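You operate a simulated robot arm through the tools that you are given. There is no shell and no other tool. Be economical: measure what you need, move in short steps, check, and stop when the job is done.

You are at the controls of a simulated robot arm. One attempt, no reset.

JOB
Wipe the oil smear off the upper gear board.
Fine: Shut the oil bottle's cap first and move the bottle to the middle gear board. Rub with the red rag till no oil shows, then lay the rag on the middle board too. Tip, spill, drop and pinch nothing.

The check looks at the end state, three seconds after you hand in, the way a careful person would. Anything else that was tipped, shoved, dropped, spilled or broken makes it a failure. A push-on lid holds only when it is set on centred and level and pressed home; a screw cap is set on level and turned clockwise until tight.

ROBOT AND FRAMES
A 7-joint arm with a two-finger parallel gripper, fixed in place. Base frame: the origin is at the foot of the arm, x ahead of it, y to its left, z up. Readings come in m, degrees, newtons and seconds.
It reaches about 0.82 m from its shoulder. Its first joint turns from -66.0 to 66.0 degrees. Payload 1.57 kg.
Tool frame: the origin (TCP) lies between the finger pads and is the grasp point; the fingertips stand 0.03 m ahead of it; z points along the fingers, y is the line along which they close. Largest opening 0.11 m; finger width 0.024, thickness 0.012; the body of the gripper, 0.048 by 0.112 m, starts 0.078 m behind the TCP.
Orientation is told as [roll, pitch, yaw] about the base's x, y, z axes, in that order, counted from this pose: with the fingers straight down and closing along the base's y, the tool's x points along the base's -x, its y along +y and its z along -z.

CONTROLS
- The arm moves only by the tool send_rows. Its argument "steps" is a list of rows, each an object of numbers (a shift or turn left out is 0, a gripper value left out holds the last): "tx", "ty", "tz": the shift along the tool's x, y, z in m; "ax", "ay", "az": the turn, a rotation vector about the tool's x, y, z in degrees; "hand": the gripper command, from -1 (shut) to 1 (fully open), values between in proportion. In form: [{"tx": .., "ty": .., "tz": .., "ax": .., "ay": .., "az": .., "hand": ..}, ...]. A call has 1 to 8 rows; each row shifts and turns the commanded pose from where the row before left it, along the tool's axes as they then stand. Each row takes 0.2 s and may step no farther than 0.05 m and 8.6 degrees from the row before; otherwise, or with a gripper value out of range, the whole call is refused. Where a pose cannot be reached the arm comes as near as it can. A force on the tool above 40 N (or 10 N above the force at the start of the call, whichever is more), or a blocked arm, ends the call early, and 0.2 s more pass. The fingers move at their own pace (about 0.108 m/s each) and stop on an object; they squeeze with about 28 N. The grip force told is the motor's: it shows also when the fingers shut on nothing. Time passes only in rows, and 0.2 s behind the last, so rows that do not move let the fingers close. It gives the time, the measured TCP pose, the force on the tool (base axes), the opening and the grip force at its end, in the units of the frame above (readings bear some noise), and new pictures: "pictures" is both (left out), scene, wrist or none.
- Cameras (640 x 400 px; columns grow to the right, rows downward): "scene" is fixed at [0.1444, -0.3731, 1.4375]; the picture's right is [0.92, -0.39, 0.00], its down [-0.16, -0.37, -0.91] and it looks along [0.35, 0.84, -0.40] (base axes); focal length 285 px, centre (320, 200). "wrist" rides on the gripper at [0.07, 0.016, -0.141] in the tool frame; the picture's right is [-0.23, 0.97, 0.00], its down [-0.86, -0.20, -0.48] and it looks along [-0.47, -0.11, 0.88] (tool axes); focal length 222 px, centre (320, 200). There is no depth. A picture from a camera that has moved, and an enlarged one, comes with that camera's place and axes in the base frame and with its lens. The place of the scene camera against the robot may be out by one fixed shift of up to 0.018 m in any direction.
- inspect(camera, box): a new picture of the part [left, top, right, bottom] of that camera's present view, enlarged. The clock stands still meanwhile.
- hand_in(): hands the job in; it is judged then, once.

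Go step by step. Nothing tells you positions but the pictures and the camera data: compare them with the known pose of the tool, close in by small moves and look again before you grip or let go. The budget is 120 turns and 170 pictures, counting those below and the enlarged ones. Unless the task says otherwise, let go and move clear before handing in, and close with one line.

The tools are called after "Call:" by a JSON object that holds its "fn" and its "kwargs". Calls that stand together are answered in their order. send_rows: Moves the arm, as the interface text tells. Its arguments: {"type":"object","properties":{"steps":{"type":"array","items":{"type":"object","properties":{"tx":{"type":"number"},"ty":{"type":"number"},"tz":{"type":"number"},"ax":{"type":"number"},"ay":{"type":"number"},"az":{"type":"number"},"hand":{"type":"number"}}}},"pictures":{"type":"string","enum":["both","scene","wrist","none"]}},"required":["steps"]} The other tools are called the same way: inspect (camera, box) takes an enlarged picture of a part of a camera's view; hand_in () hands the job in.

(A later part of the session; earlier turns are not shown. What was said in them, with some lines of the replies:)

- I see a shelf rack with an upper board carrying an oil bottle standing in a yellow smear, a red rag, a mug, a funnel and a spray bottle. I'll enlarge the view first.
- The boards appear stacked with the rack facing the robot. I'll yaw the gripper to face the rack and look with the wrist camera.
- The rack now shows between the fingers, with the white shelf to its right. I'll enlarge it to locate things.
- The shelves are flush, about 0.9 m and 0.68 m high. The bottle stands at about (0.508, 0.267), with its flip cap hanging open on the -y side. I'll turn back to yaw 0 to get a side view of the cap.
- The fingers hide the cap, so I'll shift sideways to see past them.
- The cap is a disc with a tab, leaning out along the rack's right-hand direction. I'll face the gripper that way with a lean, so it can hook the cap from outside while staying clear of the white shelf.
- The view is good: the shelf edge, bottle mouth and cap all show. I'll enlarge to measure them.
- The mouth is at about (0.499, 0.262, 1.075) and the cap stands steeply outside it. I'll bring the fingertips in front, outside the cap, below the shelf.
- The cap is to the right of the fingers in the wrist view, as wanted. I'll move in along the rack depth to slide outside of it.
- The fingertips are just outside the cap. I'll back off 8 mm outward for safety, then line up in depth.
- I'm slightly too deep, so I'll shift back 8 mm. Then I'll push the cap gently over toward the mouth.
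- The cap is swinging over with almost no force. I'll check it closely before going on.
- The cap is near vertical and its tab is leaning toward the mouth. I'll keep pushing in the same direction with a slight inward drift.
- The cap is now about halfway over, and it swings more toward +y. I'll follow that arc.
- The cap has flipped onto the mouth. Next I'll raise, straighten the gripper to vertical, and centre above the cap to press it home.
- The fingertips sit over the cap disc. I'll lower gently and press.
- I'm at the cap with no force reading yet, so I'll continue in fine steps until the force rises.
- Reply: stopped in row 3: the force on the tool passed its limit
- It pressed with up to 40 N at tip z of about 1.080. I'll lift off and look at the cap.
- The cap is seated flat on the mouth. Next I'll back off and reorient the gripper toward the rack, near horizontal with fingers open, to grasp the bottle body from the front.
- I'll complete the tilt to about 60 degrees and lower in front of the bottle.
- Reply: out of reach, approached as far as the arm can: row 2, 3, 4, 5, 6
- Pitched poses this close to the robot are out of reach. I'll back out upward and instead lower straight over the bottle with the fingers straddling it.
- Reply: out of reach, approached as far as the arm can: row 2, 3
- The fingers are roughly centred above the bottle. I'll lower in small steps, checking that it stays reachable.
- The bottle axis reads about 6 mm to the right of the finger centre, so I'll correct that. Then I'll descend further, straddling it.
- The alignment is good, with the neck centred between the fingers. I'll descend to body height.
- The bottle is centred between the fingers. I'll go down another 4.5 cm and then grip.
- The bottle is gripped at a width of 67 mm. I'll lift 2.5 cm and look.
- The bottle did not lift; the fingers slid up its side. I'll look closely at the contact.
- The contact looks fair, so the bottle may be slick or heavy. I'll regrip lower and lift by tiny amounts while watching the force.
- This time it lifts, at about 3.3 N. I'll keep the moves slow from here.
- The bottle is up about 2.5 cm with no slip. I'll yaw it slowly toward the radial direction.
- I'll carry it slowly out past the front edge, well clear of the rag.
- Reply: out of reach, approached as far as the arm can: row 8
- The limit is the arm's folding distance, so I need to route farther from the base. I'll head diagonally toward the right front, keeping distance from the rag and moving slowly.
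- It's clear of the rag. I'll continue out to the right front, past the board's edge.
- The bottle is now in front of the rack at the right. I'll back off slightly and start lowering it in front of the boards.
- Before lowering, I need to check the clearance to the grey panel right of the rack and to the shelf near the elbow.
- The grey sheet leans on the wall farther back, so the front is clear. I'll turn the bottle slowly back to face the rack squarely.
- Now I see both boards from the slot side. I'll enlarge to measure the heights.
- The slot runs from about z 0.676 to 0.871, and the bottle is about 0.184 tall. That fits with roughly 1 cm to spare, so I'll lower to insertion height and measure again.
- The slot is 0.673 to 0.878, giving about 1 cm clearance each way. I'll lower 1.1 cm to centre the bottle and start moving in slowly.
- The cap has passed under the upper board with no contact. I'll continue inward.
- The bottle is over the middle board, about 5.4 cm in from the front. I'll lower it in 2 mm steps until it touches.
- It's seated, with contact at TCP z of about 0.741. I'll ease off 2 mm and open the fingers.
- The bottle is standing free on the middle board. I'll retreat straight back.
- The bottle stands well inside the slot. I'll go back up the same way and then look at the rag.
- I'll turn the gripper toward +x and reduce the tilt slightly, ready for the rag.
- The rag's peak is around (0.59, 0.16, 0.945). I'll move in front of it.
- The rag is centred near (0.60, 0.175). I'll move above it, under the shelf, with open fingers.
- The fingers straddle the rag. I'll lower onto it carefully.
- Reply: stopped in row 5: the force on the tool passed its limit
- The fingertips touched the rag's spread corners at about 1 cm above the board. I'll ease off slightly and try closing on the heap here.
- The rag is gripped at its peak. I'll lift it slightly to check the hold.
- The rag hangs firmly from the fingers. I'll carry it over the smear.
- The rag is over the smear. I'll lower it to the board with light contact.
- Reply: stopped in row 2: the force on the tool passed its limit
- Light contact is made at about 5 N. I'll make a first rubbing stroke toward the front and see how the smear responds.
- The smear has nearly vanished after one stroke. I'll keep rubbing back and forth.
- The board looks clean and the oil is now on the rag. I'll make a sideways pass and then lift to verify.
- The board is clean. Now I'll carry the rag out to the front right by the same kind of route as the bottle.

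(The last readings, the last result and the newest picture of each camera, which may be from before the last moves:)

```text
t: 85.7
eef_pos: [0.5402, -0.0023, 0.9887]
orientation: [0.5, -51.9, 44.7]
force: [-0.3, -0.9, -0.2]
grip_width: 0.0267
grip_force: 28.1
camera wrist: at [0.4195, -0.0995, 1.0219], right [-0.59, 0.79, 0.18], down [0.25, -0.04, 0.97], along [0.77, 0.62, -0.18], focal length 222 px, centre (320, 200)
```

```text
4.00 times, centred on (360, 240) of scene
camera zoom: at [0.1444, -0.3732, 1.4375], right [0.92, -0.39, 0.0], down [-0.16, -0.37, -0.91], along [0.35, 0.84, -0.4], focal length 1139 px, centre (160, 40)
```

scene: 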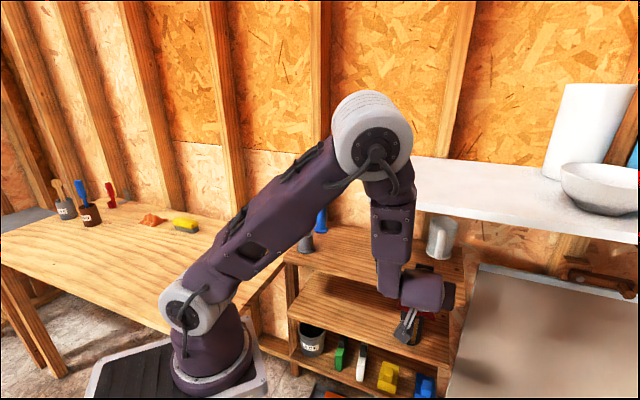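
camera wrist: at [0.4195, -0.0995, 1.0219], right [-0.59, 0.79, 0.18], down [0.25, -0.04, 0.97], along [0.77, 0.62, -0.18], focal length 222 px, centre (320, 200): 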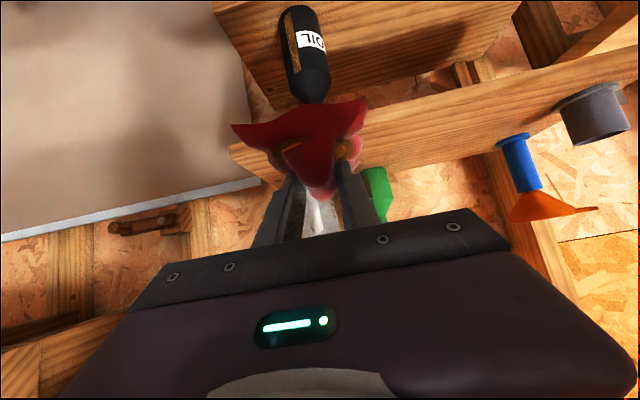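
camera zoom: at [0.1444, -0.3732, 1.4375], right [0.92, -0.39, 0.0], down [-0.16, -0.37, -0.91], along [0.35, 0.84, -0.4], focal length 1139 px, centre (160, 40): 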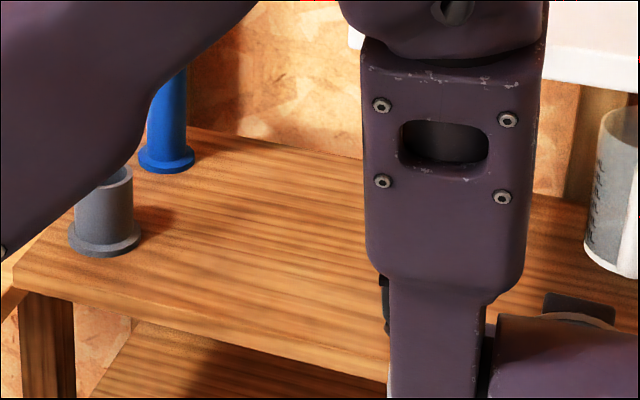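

The upper board is spotless. I'll lower the rag in front of the slot.

Call:
{"fn": "send_rows", "kwargs": {"steps": [{"tx": 0.0157, "tz": 0.0124}, {"tx": 0.0236, "tz": 0.0186}, {"tx": 0.0236, "tz": 0.0186}, {"tx": 0.0236, "tz": 0.0186}, {"tx": 0.0236, "tz": 0.0186}, {"tx": 0.0236, "tz": 0.0186}, {"tx": 0.0236, "tz": 0.0186}, {"tx": 0.0236, "tz": 0.0186}]}}

```text
t: 87.5
eef_pos: [0.5401, -0.0018, 0.7574]
orientation: [0.3, -51.8, 44.7]
force: [-0.3, -0.3, -0.6]
grip_width: 0.027
grip_force: 27.4
camera wrist: at [0.4187, -0.0998, 0.7898], right [-0.59, 0.79, 0.18], down [0.25, -0.04, 0.97], along [0.77, 0.62, -0.18], focal length 222 px, centre (320, 200)
```

scene: 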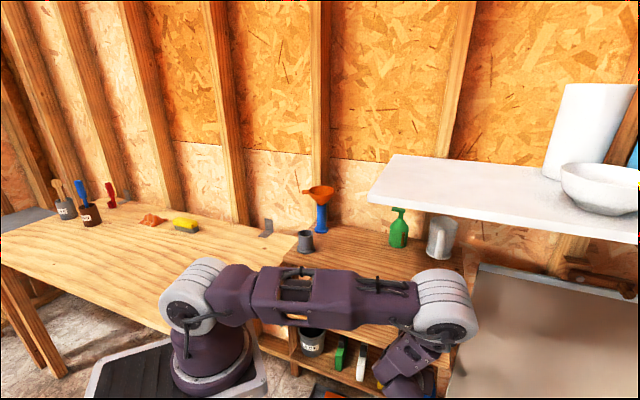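
wrist: 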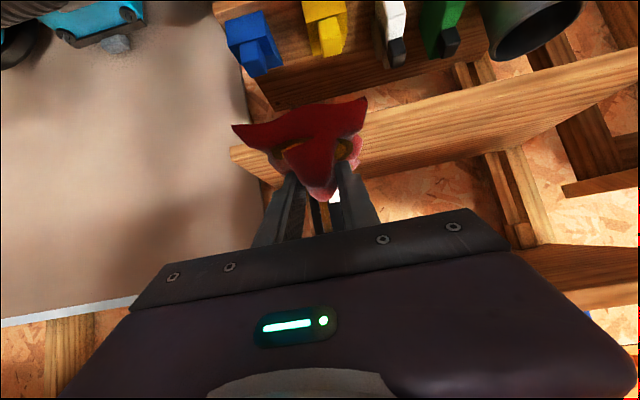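

Next I'll slide it left, staying in front of the boards, to keep clear of the bottle.

Call:
{"fn": "send_rows", "kwargs": {"steps": [{"ty": 0.02}, {"ty": 0.025}, {"ty": 0.025}, {"ty": 0.025}, {"ty": 0.025}, {"ty": 0.025}, {}]}}

Call:
{"fn": "inspect", "kwargs": {"camera": "scene", "box": [340, 150, 520, 350]}}

```text
t: 89.1
eef_pos: [0.4378, 0.1018, 0.7589]
orientation: [0.4, -51.8, 44.7]
force: [-0.1, 0.3, 0.1]
grip_width: 0.0266
grip_force: 28.3
camera wrist: at [0.3166, 0.0038, 0.7907], right [-0.59, 0.79, 0.18], down [0.25, -0.04, 0.97], along [0.77, 0.62, -0.18], focal length 222 px, centre (320, 200)
```

scene: 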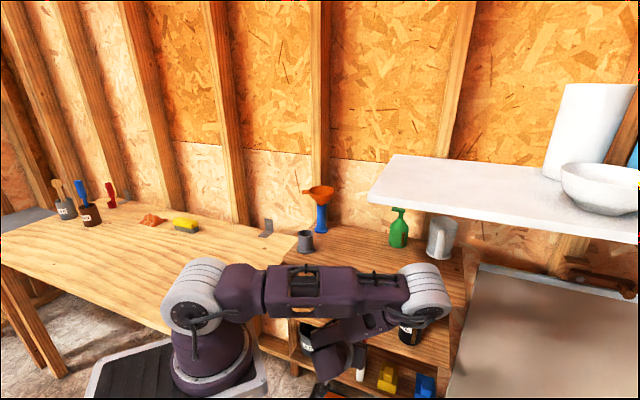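
wrist: 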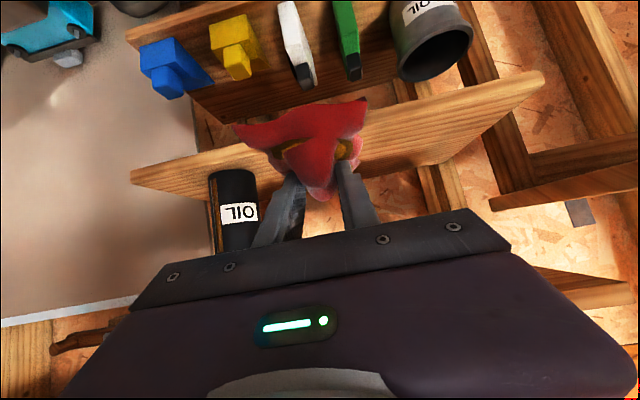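

```text
2.00 times, centred on (430, 250) of scene
camera zoom: at [0.1444, -0.3731, 1.4375], right [0.92, -0.39, 0.0], down [-0.16, -0.37, -0.91], along [0.35, 0.84, -0.4], focal length 570 px, centre (100, 100)
```

zoom: 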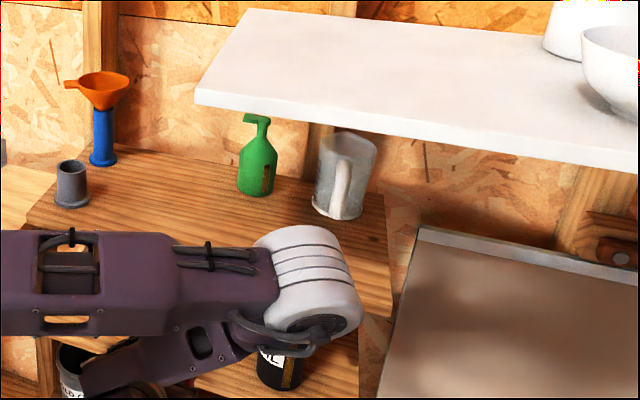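

To keep the elbow away from the shelf while inserting, I'll shift another 7 cm left first.

Call:
{"fn": "send_rows", "kwargs": {"steps": [{"ty": 0.02}, {"ty": 0.025}, {"ty": 0.025}, {}]}}

```text
t: 90.1
eef_pos: [0.388, 0.1507, 0.7592]
orientation: [0.4, -51.8, 44.7]
force: [0.2, -0.6, 0.3]
grip_width: 0.0269
grip_force: 28.1
camera wrist: at [0.2681, 0.0537, 0.7919], right [-0.59, 0.79, 0.18], down [0.25, -0.04, 0.97], along [0.77, 0.62, -0.18], focal length 222 px, centre (320, 200)
```

scene: 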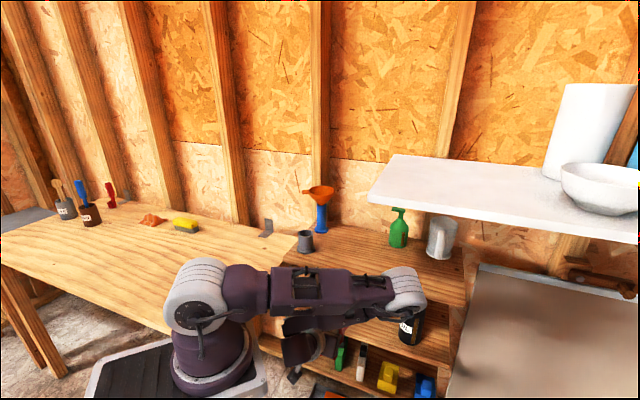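
wrist: 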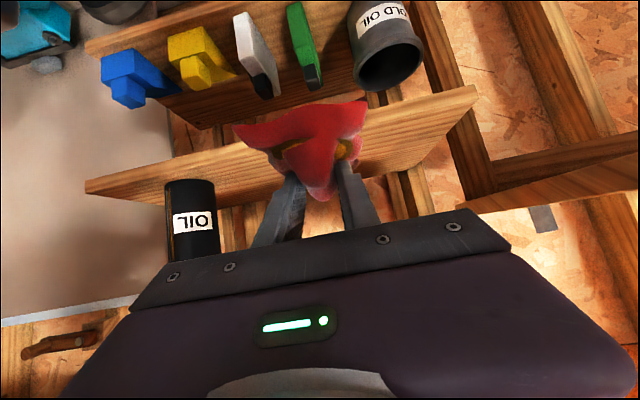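

Call:
{"fn": "send_rows", "kwargs": {"steps": [{"tx": 0.0157, "tz": 0.0124}, {"tx": -0.0093, "tz": 0.0118, "ty": 0.0005}, {"tx": -0.0124, "tz": 0.0157, "ty": 0.0007}, {"tx": -0.0124, "tz": 0.0157, "ty": 0.0007}, {"tx": -0.0124, "tz": 0.0157, "ty": 0.0007}, {}]}}

Call:
{"fn": "inspect", "kwargs": {"camera": "scene", "box": [280, 200, 440, 360]}}

```text
t: 91.5
eef_pos: [0.4395, 0.2071, 0.7384]
orientation: [0.5, -51.8, 44.7]
force: [0.1, -0.4, -0.5]
grip_width: 0.0271
grip_force: 27.8
camera wrist: at [0.3179, 0.1095, 0.7717], right [-0.59, 0.79, 0.18], down [0.25, -0.04, 0.97], along [0.77, 0.62, -0.18], focal length 222 px, centre (320, 200)
```

scene: 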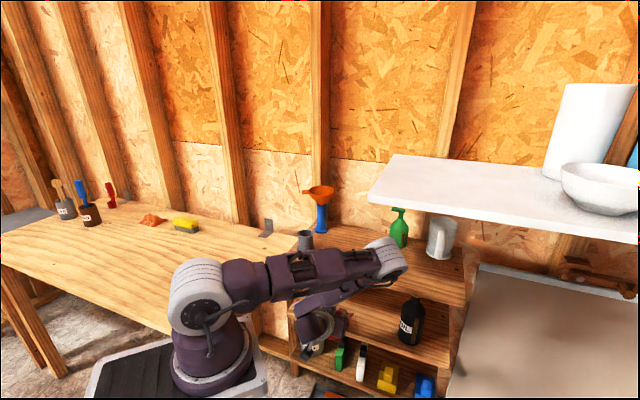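
wrist: 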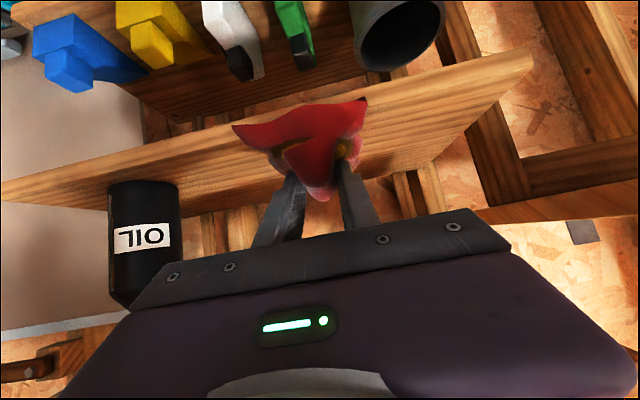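

```text
2.50 times, centred on (360, 280) of scene
camera zoom: at [0.1444, -0.3731, 1.4375], right [0.92, -0.39, 0.0], down [-0.16, -0.37, -0.91], along [0.35, 0.84, -0.4], focal length 712 px, centre (220, 0)
```

zoom: 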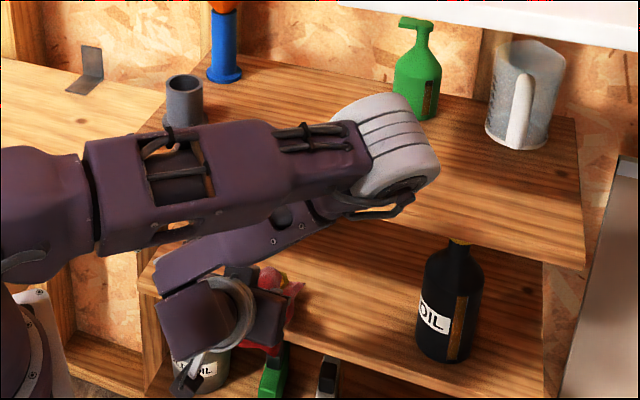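

The rag is entering the slot with good clearance. I'll go about 7 cm farther.

Call:
{"fn": "send_rows", "kwargs": {"steps": [{"tx": -0.0105, "tz": 0.0133, "ty": 0.0006}, {"tx": -0.0105, "tz": 0.0133, "ty": 0.0006}, {"tx": -0.0105, "tz": 0.0133, "ty": 0.0006}, {"tx": -0.0105, "tz": 0.0133, "ty": 0.0006}, {}]}}

Call:
{"fn": "inspect", "kwargs": {"camera": "scene", "box": [280, 200, 440, 360]}}

```text
t: 92.7
eef_pos: [0.4859, 0.2564, 0.7394]
orientation: [0.5, -51.8, 44.7]
force: [-0.1, 0.5, -1.0]
grip_width: 0.027
grip_force: 28.0
camera wrist: at [0.3648, 0.159, 0.7724], right [-0.59, 0.79, 0.18], down [0.25, -0.04, 0.97], along [0.77, 0.62, -0.18], focal length 222 px, centre (320, 200)
```

scene: 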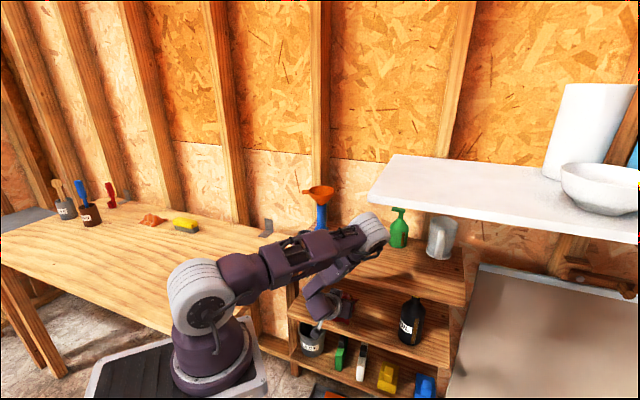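
wrist: 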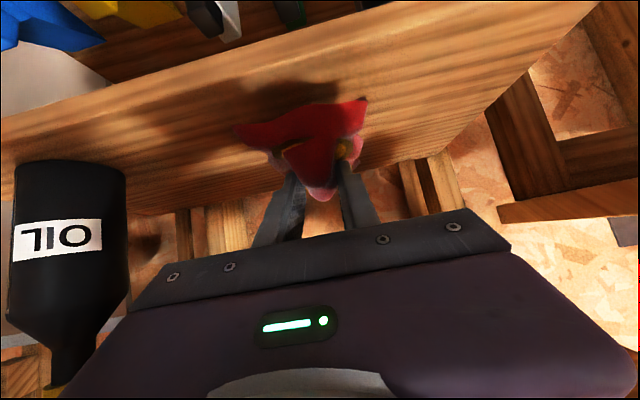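

```text
2.50 times, centred on (360, 280) of scene
camera zoom: at [0.1444, -0.3731, 1.4375], right [0.92, -0.39, 0.0], down [-0.16, -0.37, -0.91], along [0.35, 0.84, -0.4], focal length 712 px, centre (220, 0)
```

zoom: 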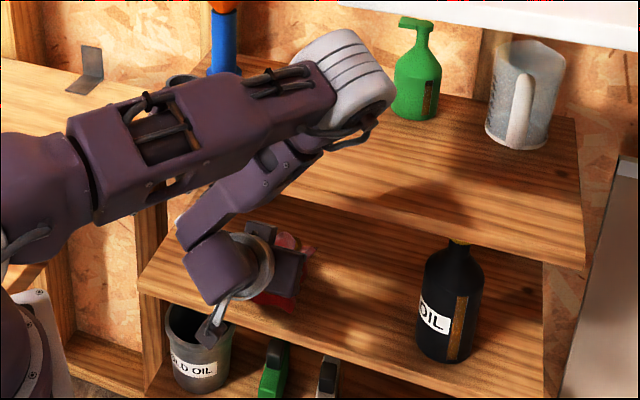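

The rag is over the middle board. I'll lower it gently onto the surface.

Call:
{"fn": "send_rows", "kwargs": {"steps": [{"tx": 0.0063, "tz": 0.005}, {"tx": 0.0047, "tz": 0.0037}], "pictures": "none"}}

Call:
{"fn": "send_rows", "kwargs": {"steps": [{"tx": 0.0024, "tz": 0.0019}], "pictures": "none"}}

Call:
{"fn": "send_rows", "kwargs": {"steps": [{"tx": 0.0016, "tz": 0.0012}], "pictures": "none"}}

Call:
{"fn": "send_rows", "kwargs": {"steps": [{"tx": 0.0016, "tz": 0.0012}], "pictures": "none"}}

```text
t: 93.3
eef_pos: [0.4864, 0.2558, 0.7264]
orientation: [0.5, -51.9, 44.7]
force: [0.8, -0.5, 0.1]
grip_width: 0.0269
grip_force: 28.4
```

```text
t: 93.7
eef_pos: [0.4844, 0.255, 0.7224]
orientation: [0.4, -51.8, 44.7]
force: [-0.4, 0.5, 0.3]
grip_width: 0.0269
grip_force: 28.1
```

```text
t: 94.1
eef_pos: [0.4862, 0.2555, 0.7207]
orientation: [0.4, -51.7, 44.7]
force: [-0.3, -0.3, -0.3]
grip_width: 0.0271
grip_force: 28.0
```

```text
t: 94.5
eef_pos: [0.4866, 0.2561, 0.7184]
orientation: [0.4, -51.8, 44.8]
force: [-0.6, 0.0, 0.3]
grip_width: 0.0271
grip_force: 28.1
```

Call:
{"fn": "send_rows", "kwargs": {"steps": [{"tx": 0.0012, "tz": 0.0009}], "pictures": "none"}}

Call:
{"fn": "send_rows", "kwargs": {"steps": [{"tx": 0.0012, "tz": 0.0009}], "pictures": "wrist"}}

```text
t: 94.9
eef_pos: [0.4858, 0.2551, 0.7164]
orientation: [0.3, -51.8, 44.7]
force: [-0.6, -0.3, -0.4]
grip_width: 0.0271
grip_force: 28.0
```

```text
t: 95.3
eef_pos: [0.4847, 0.254, 0.7149]
orientation: [0.4, -51.8, 44.7]
force: [0.3, 0.4, -1.3]
grip_width: 0.0271
grip_force: 28.3
camera wrist: at [0.364, 0.1579, 0.7481], right [-0.59, 0.79, 0.18], down [0.25, -0.04, 0.97], along [0.77, 0.62, -0.18], focal length 222 px, centre (320, 200)
```

wrist: 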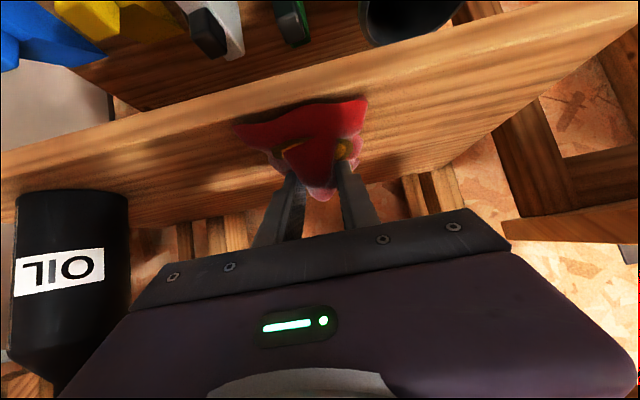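

Call:
{"fn": "send_rows", "kwargs": {"steps": [{"tx": 0.0012, "tz": 0.0009}], "pictures": "none"}}

Call:
{"fn": "send_rows", "kwargs": {"steps": [{"tx": 0.0012, "tz": 0.0009}], "pictures": "none"}}

Call:
{"fn": "send_rows", "kwargs": {"steps": [{"tx": 0.0012, "tz": 0.0009}], "pictures": "none"}}

```text
t: 95.7
eef_pos: [0.4853, 0.254, 0.7144]
orientation: [0.4, -51.9, 44.7]
force: [-0.7, 0.4, -0.7]
grip_width: 0.0271
grip_force: 28.1
```

```text
t: 96.1
eef_pos: [0.4856, 0.2541, 0.7117]
orientation: [0.4, -51.8, 44.8]
force: [-0.8, 0.2, 0.1]
grip_width: 0.0271
grip_force: 27.6
```

```text
t: 96.5
eef_pos: [0.4865, 0.255, 0.7106]
orientation: [0.3, -51.8, 44.7]
force: [0.0, -0.8, 0.2]
grip_width: 0.0272
grip_force: 27.8
```

Call:
{"fn": "send_rows", "kwargs": {"steps": [{"tx": 0.0012, "tz": 0.0009}], "pictures": "none"}}

Call:
{"fn": "send_rows", "kwargs": {"steps": [{"tx": 0.0012, "tz": 0.0009}], "pictures": "none"}}

Call:
{"fn": "send_rows", "kwargs": {"steps": [{"tx": 0.0012, "tz": 0.0009}], "pictures": "none"}}

Call:
{"fn": "inspect", "kwargs": {"camera": "wrist", "box": [200, 60, 420, 220]}}

```text
t: 96.9
eef_pos: [0.4853, 0.2552, 0.709]
orientation: [0.4, -51.9, 44.7]
force: [-2.6, -0.6, 11.5]
grip_width: 0.0266
grip_force: 27.6
```

```text
t: 97.3
eef_pos: [0.4868, 0.2562, 0.7101]
orientation: [0.4, -52.2, 44.9]
force: [-7.1, -4.9, 34.1]
grip_width: 0.0271
grip_force: 27.8
```

```text
t: 97.7
eef_pos: [0.4884, 0.2566, 0.7085]
orientation: [0.3, -52.3, 44.8]
force: [-1.1, -1.4, 8.8]
grip_width: 0.027
grip_force: 27.7
stopped in row 1: the force on the tool passed its limit (the readings are from after the stop); the commanded pose is now the measured one
```

```text
2.50 times, centred on (310, 140) of wrist
camera zoom: at [0.3662, 0.1585, 0.7408], right [-0.59, 0.79, 0.18], down [0.25, -0.04, 0.97], along [0.77, 0.62, -0.17], focal length 555 px, centre (345, 350)
```

zoom: 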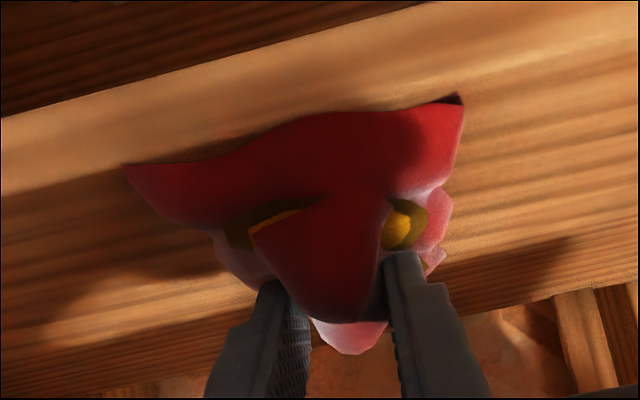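

The rag rests on the middle board. I'll ease off and open.

Call:
{"fn": "send_rows", "kwargs": {"steps": [{"tx": -0.0012, "tz": -0.0009}, {"hand": -0.3}, {"hand": 0.1}, {"hand": 0.4}, {}, {}]}}

Call:
{"fn": "inspect", "kwargs": {"camera": "wrist", "box": [200, 60, 420, 220]}}

```text
t: 99.1
eef_pos: [0.4874, 0.2544, 0.7104]
orientation: [0.3, -52.2, 44.9]
force: [0.0, -0.7, -0.4]
grip_width: 0.077
grip_force: 0.0
camera wrist: at [0.366, 0.158, 0.742], right [-0.59, 0.79, 0.18], down [0.25, -0.04, 0.97], along [0.77, 0.62, -0.17], focal length 222 px, centre (320, 200)
```

scene: 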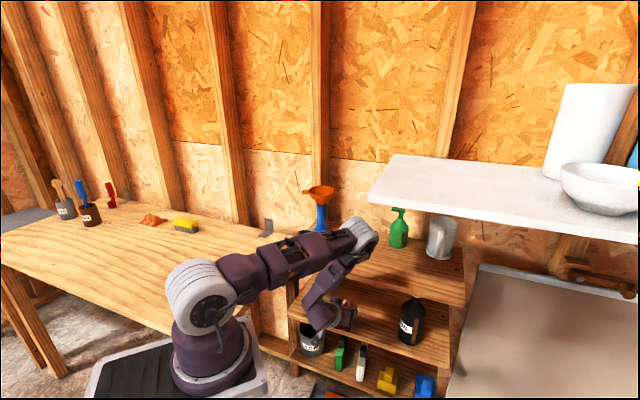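
wrist: 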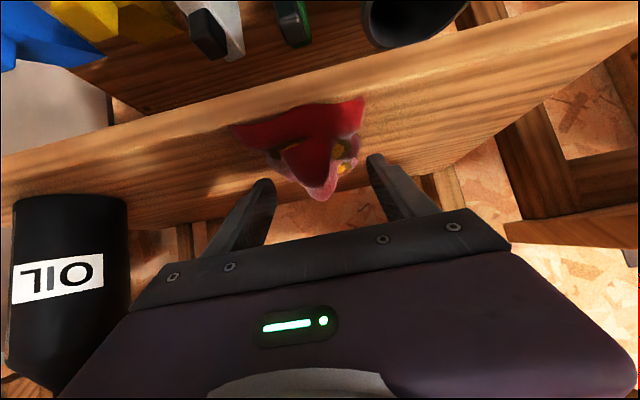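

```text
2.50 times, centred on (310, 140) of wrist
camera zoom: at [0.366, 0.158, 0.742], right [-0.59, 0.79, 0.18], down [0.25, -0.04, 0.97], along [0.77, 0.62, -0.17], focal length 555 px, centre (345, 350)
```

zoom: 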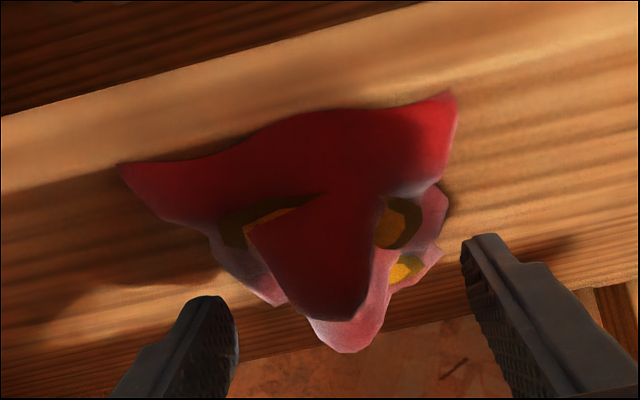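

The rag lies free on the middle board. I'll back the gripper straight out.

Call:
{"fn": "send_rows", "kwargs": {"steps": [{"tx": 0.0062, "tz": -0.0078}, {"tx": 0.0124, "tz": -0.0157}, {"tx": 0.0124, "tz": -0.0157}, {"tx": 0.0124, "tz": -0.0157}, {"tx": 0.0124, "tz": -0.0157}, {"tx": 0.0124, "tz": -0.0157}, {"tx": 0.0124, "tz": -0.0157}, {"tx": 0.0124, "tz": -0.0157}]}}

Call:
{"fn": "inspect", "kwargs": {"camera": "scene", "box": [280, 190, 480, 370]}}

```text
t: 100.9
eef_pos: [0.3814, 0.1488, 0.7104]
orientation: [0.3, -52.2, 44.8]
force: [-0.2, 0.2, -0.7]
grip_width: 0.0771
grip_force: 0.0
camera wrist: at [0.2598, 0.0516, 0.742], right [-0.59, 0.79, 0.18], down [0.25, -0.04, 0.97], along [0.77, 0.62, -0.17], focal length 222 px, centre (320, 200)
```

scene: 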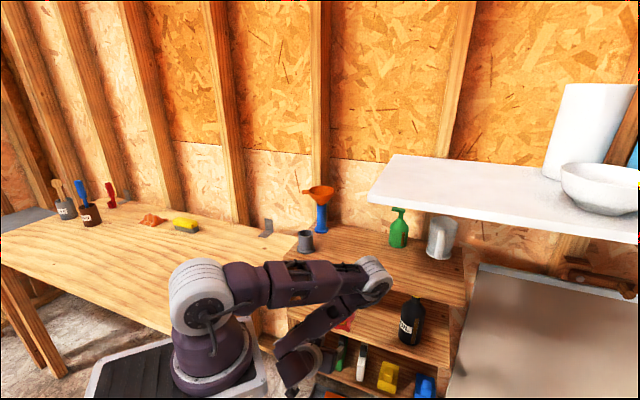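
wrist: 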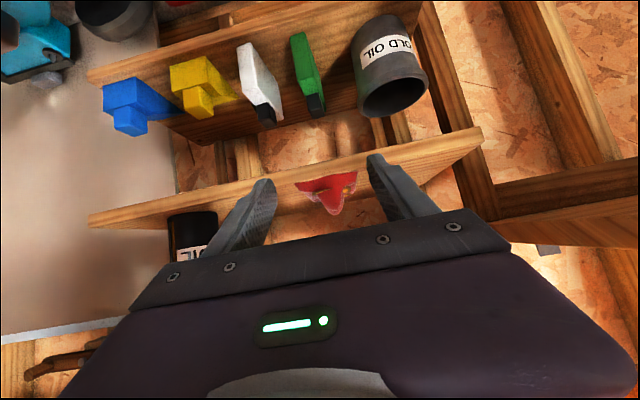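

```text
refused: no pictures are left
```

The bottle is capped and standing on the middle board, the rag lies beside it, and the upper board shows no oil. The gripper is empty and clear of everything, so I'm handing in.

Call:
{"fn": "hand_in", "kwargs": {}}

```text
The job is handed in.
```

I shut the oil bottle's cap and moved the bottle to the middle board. I then rubbed the upper board until no oil showed in the pictures, and laid the red rag on the middle board to the left of the bottle.
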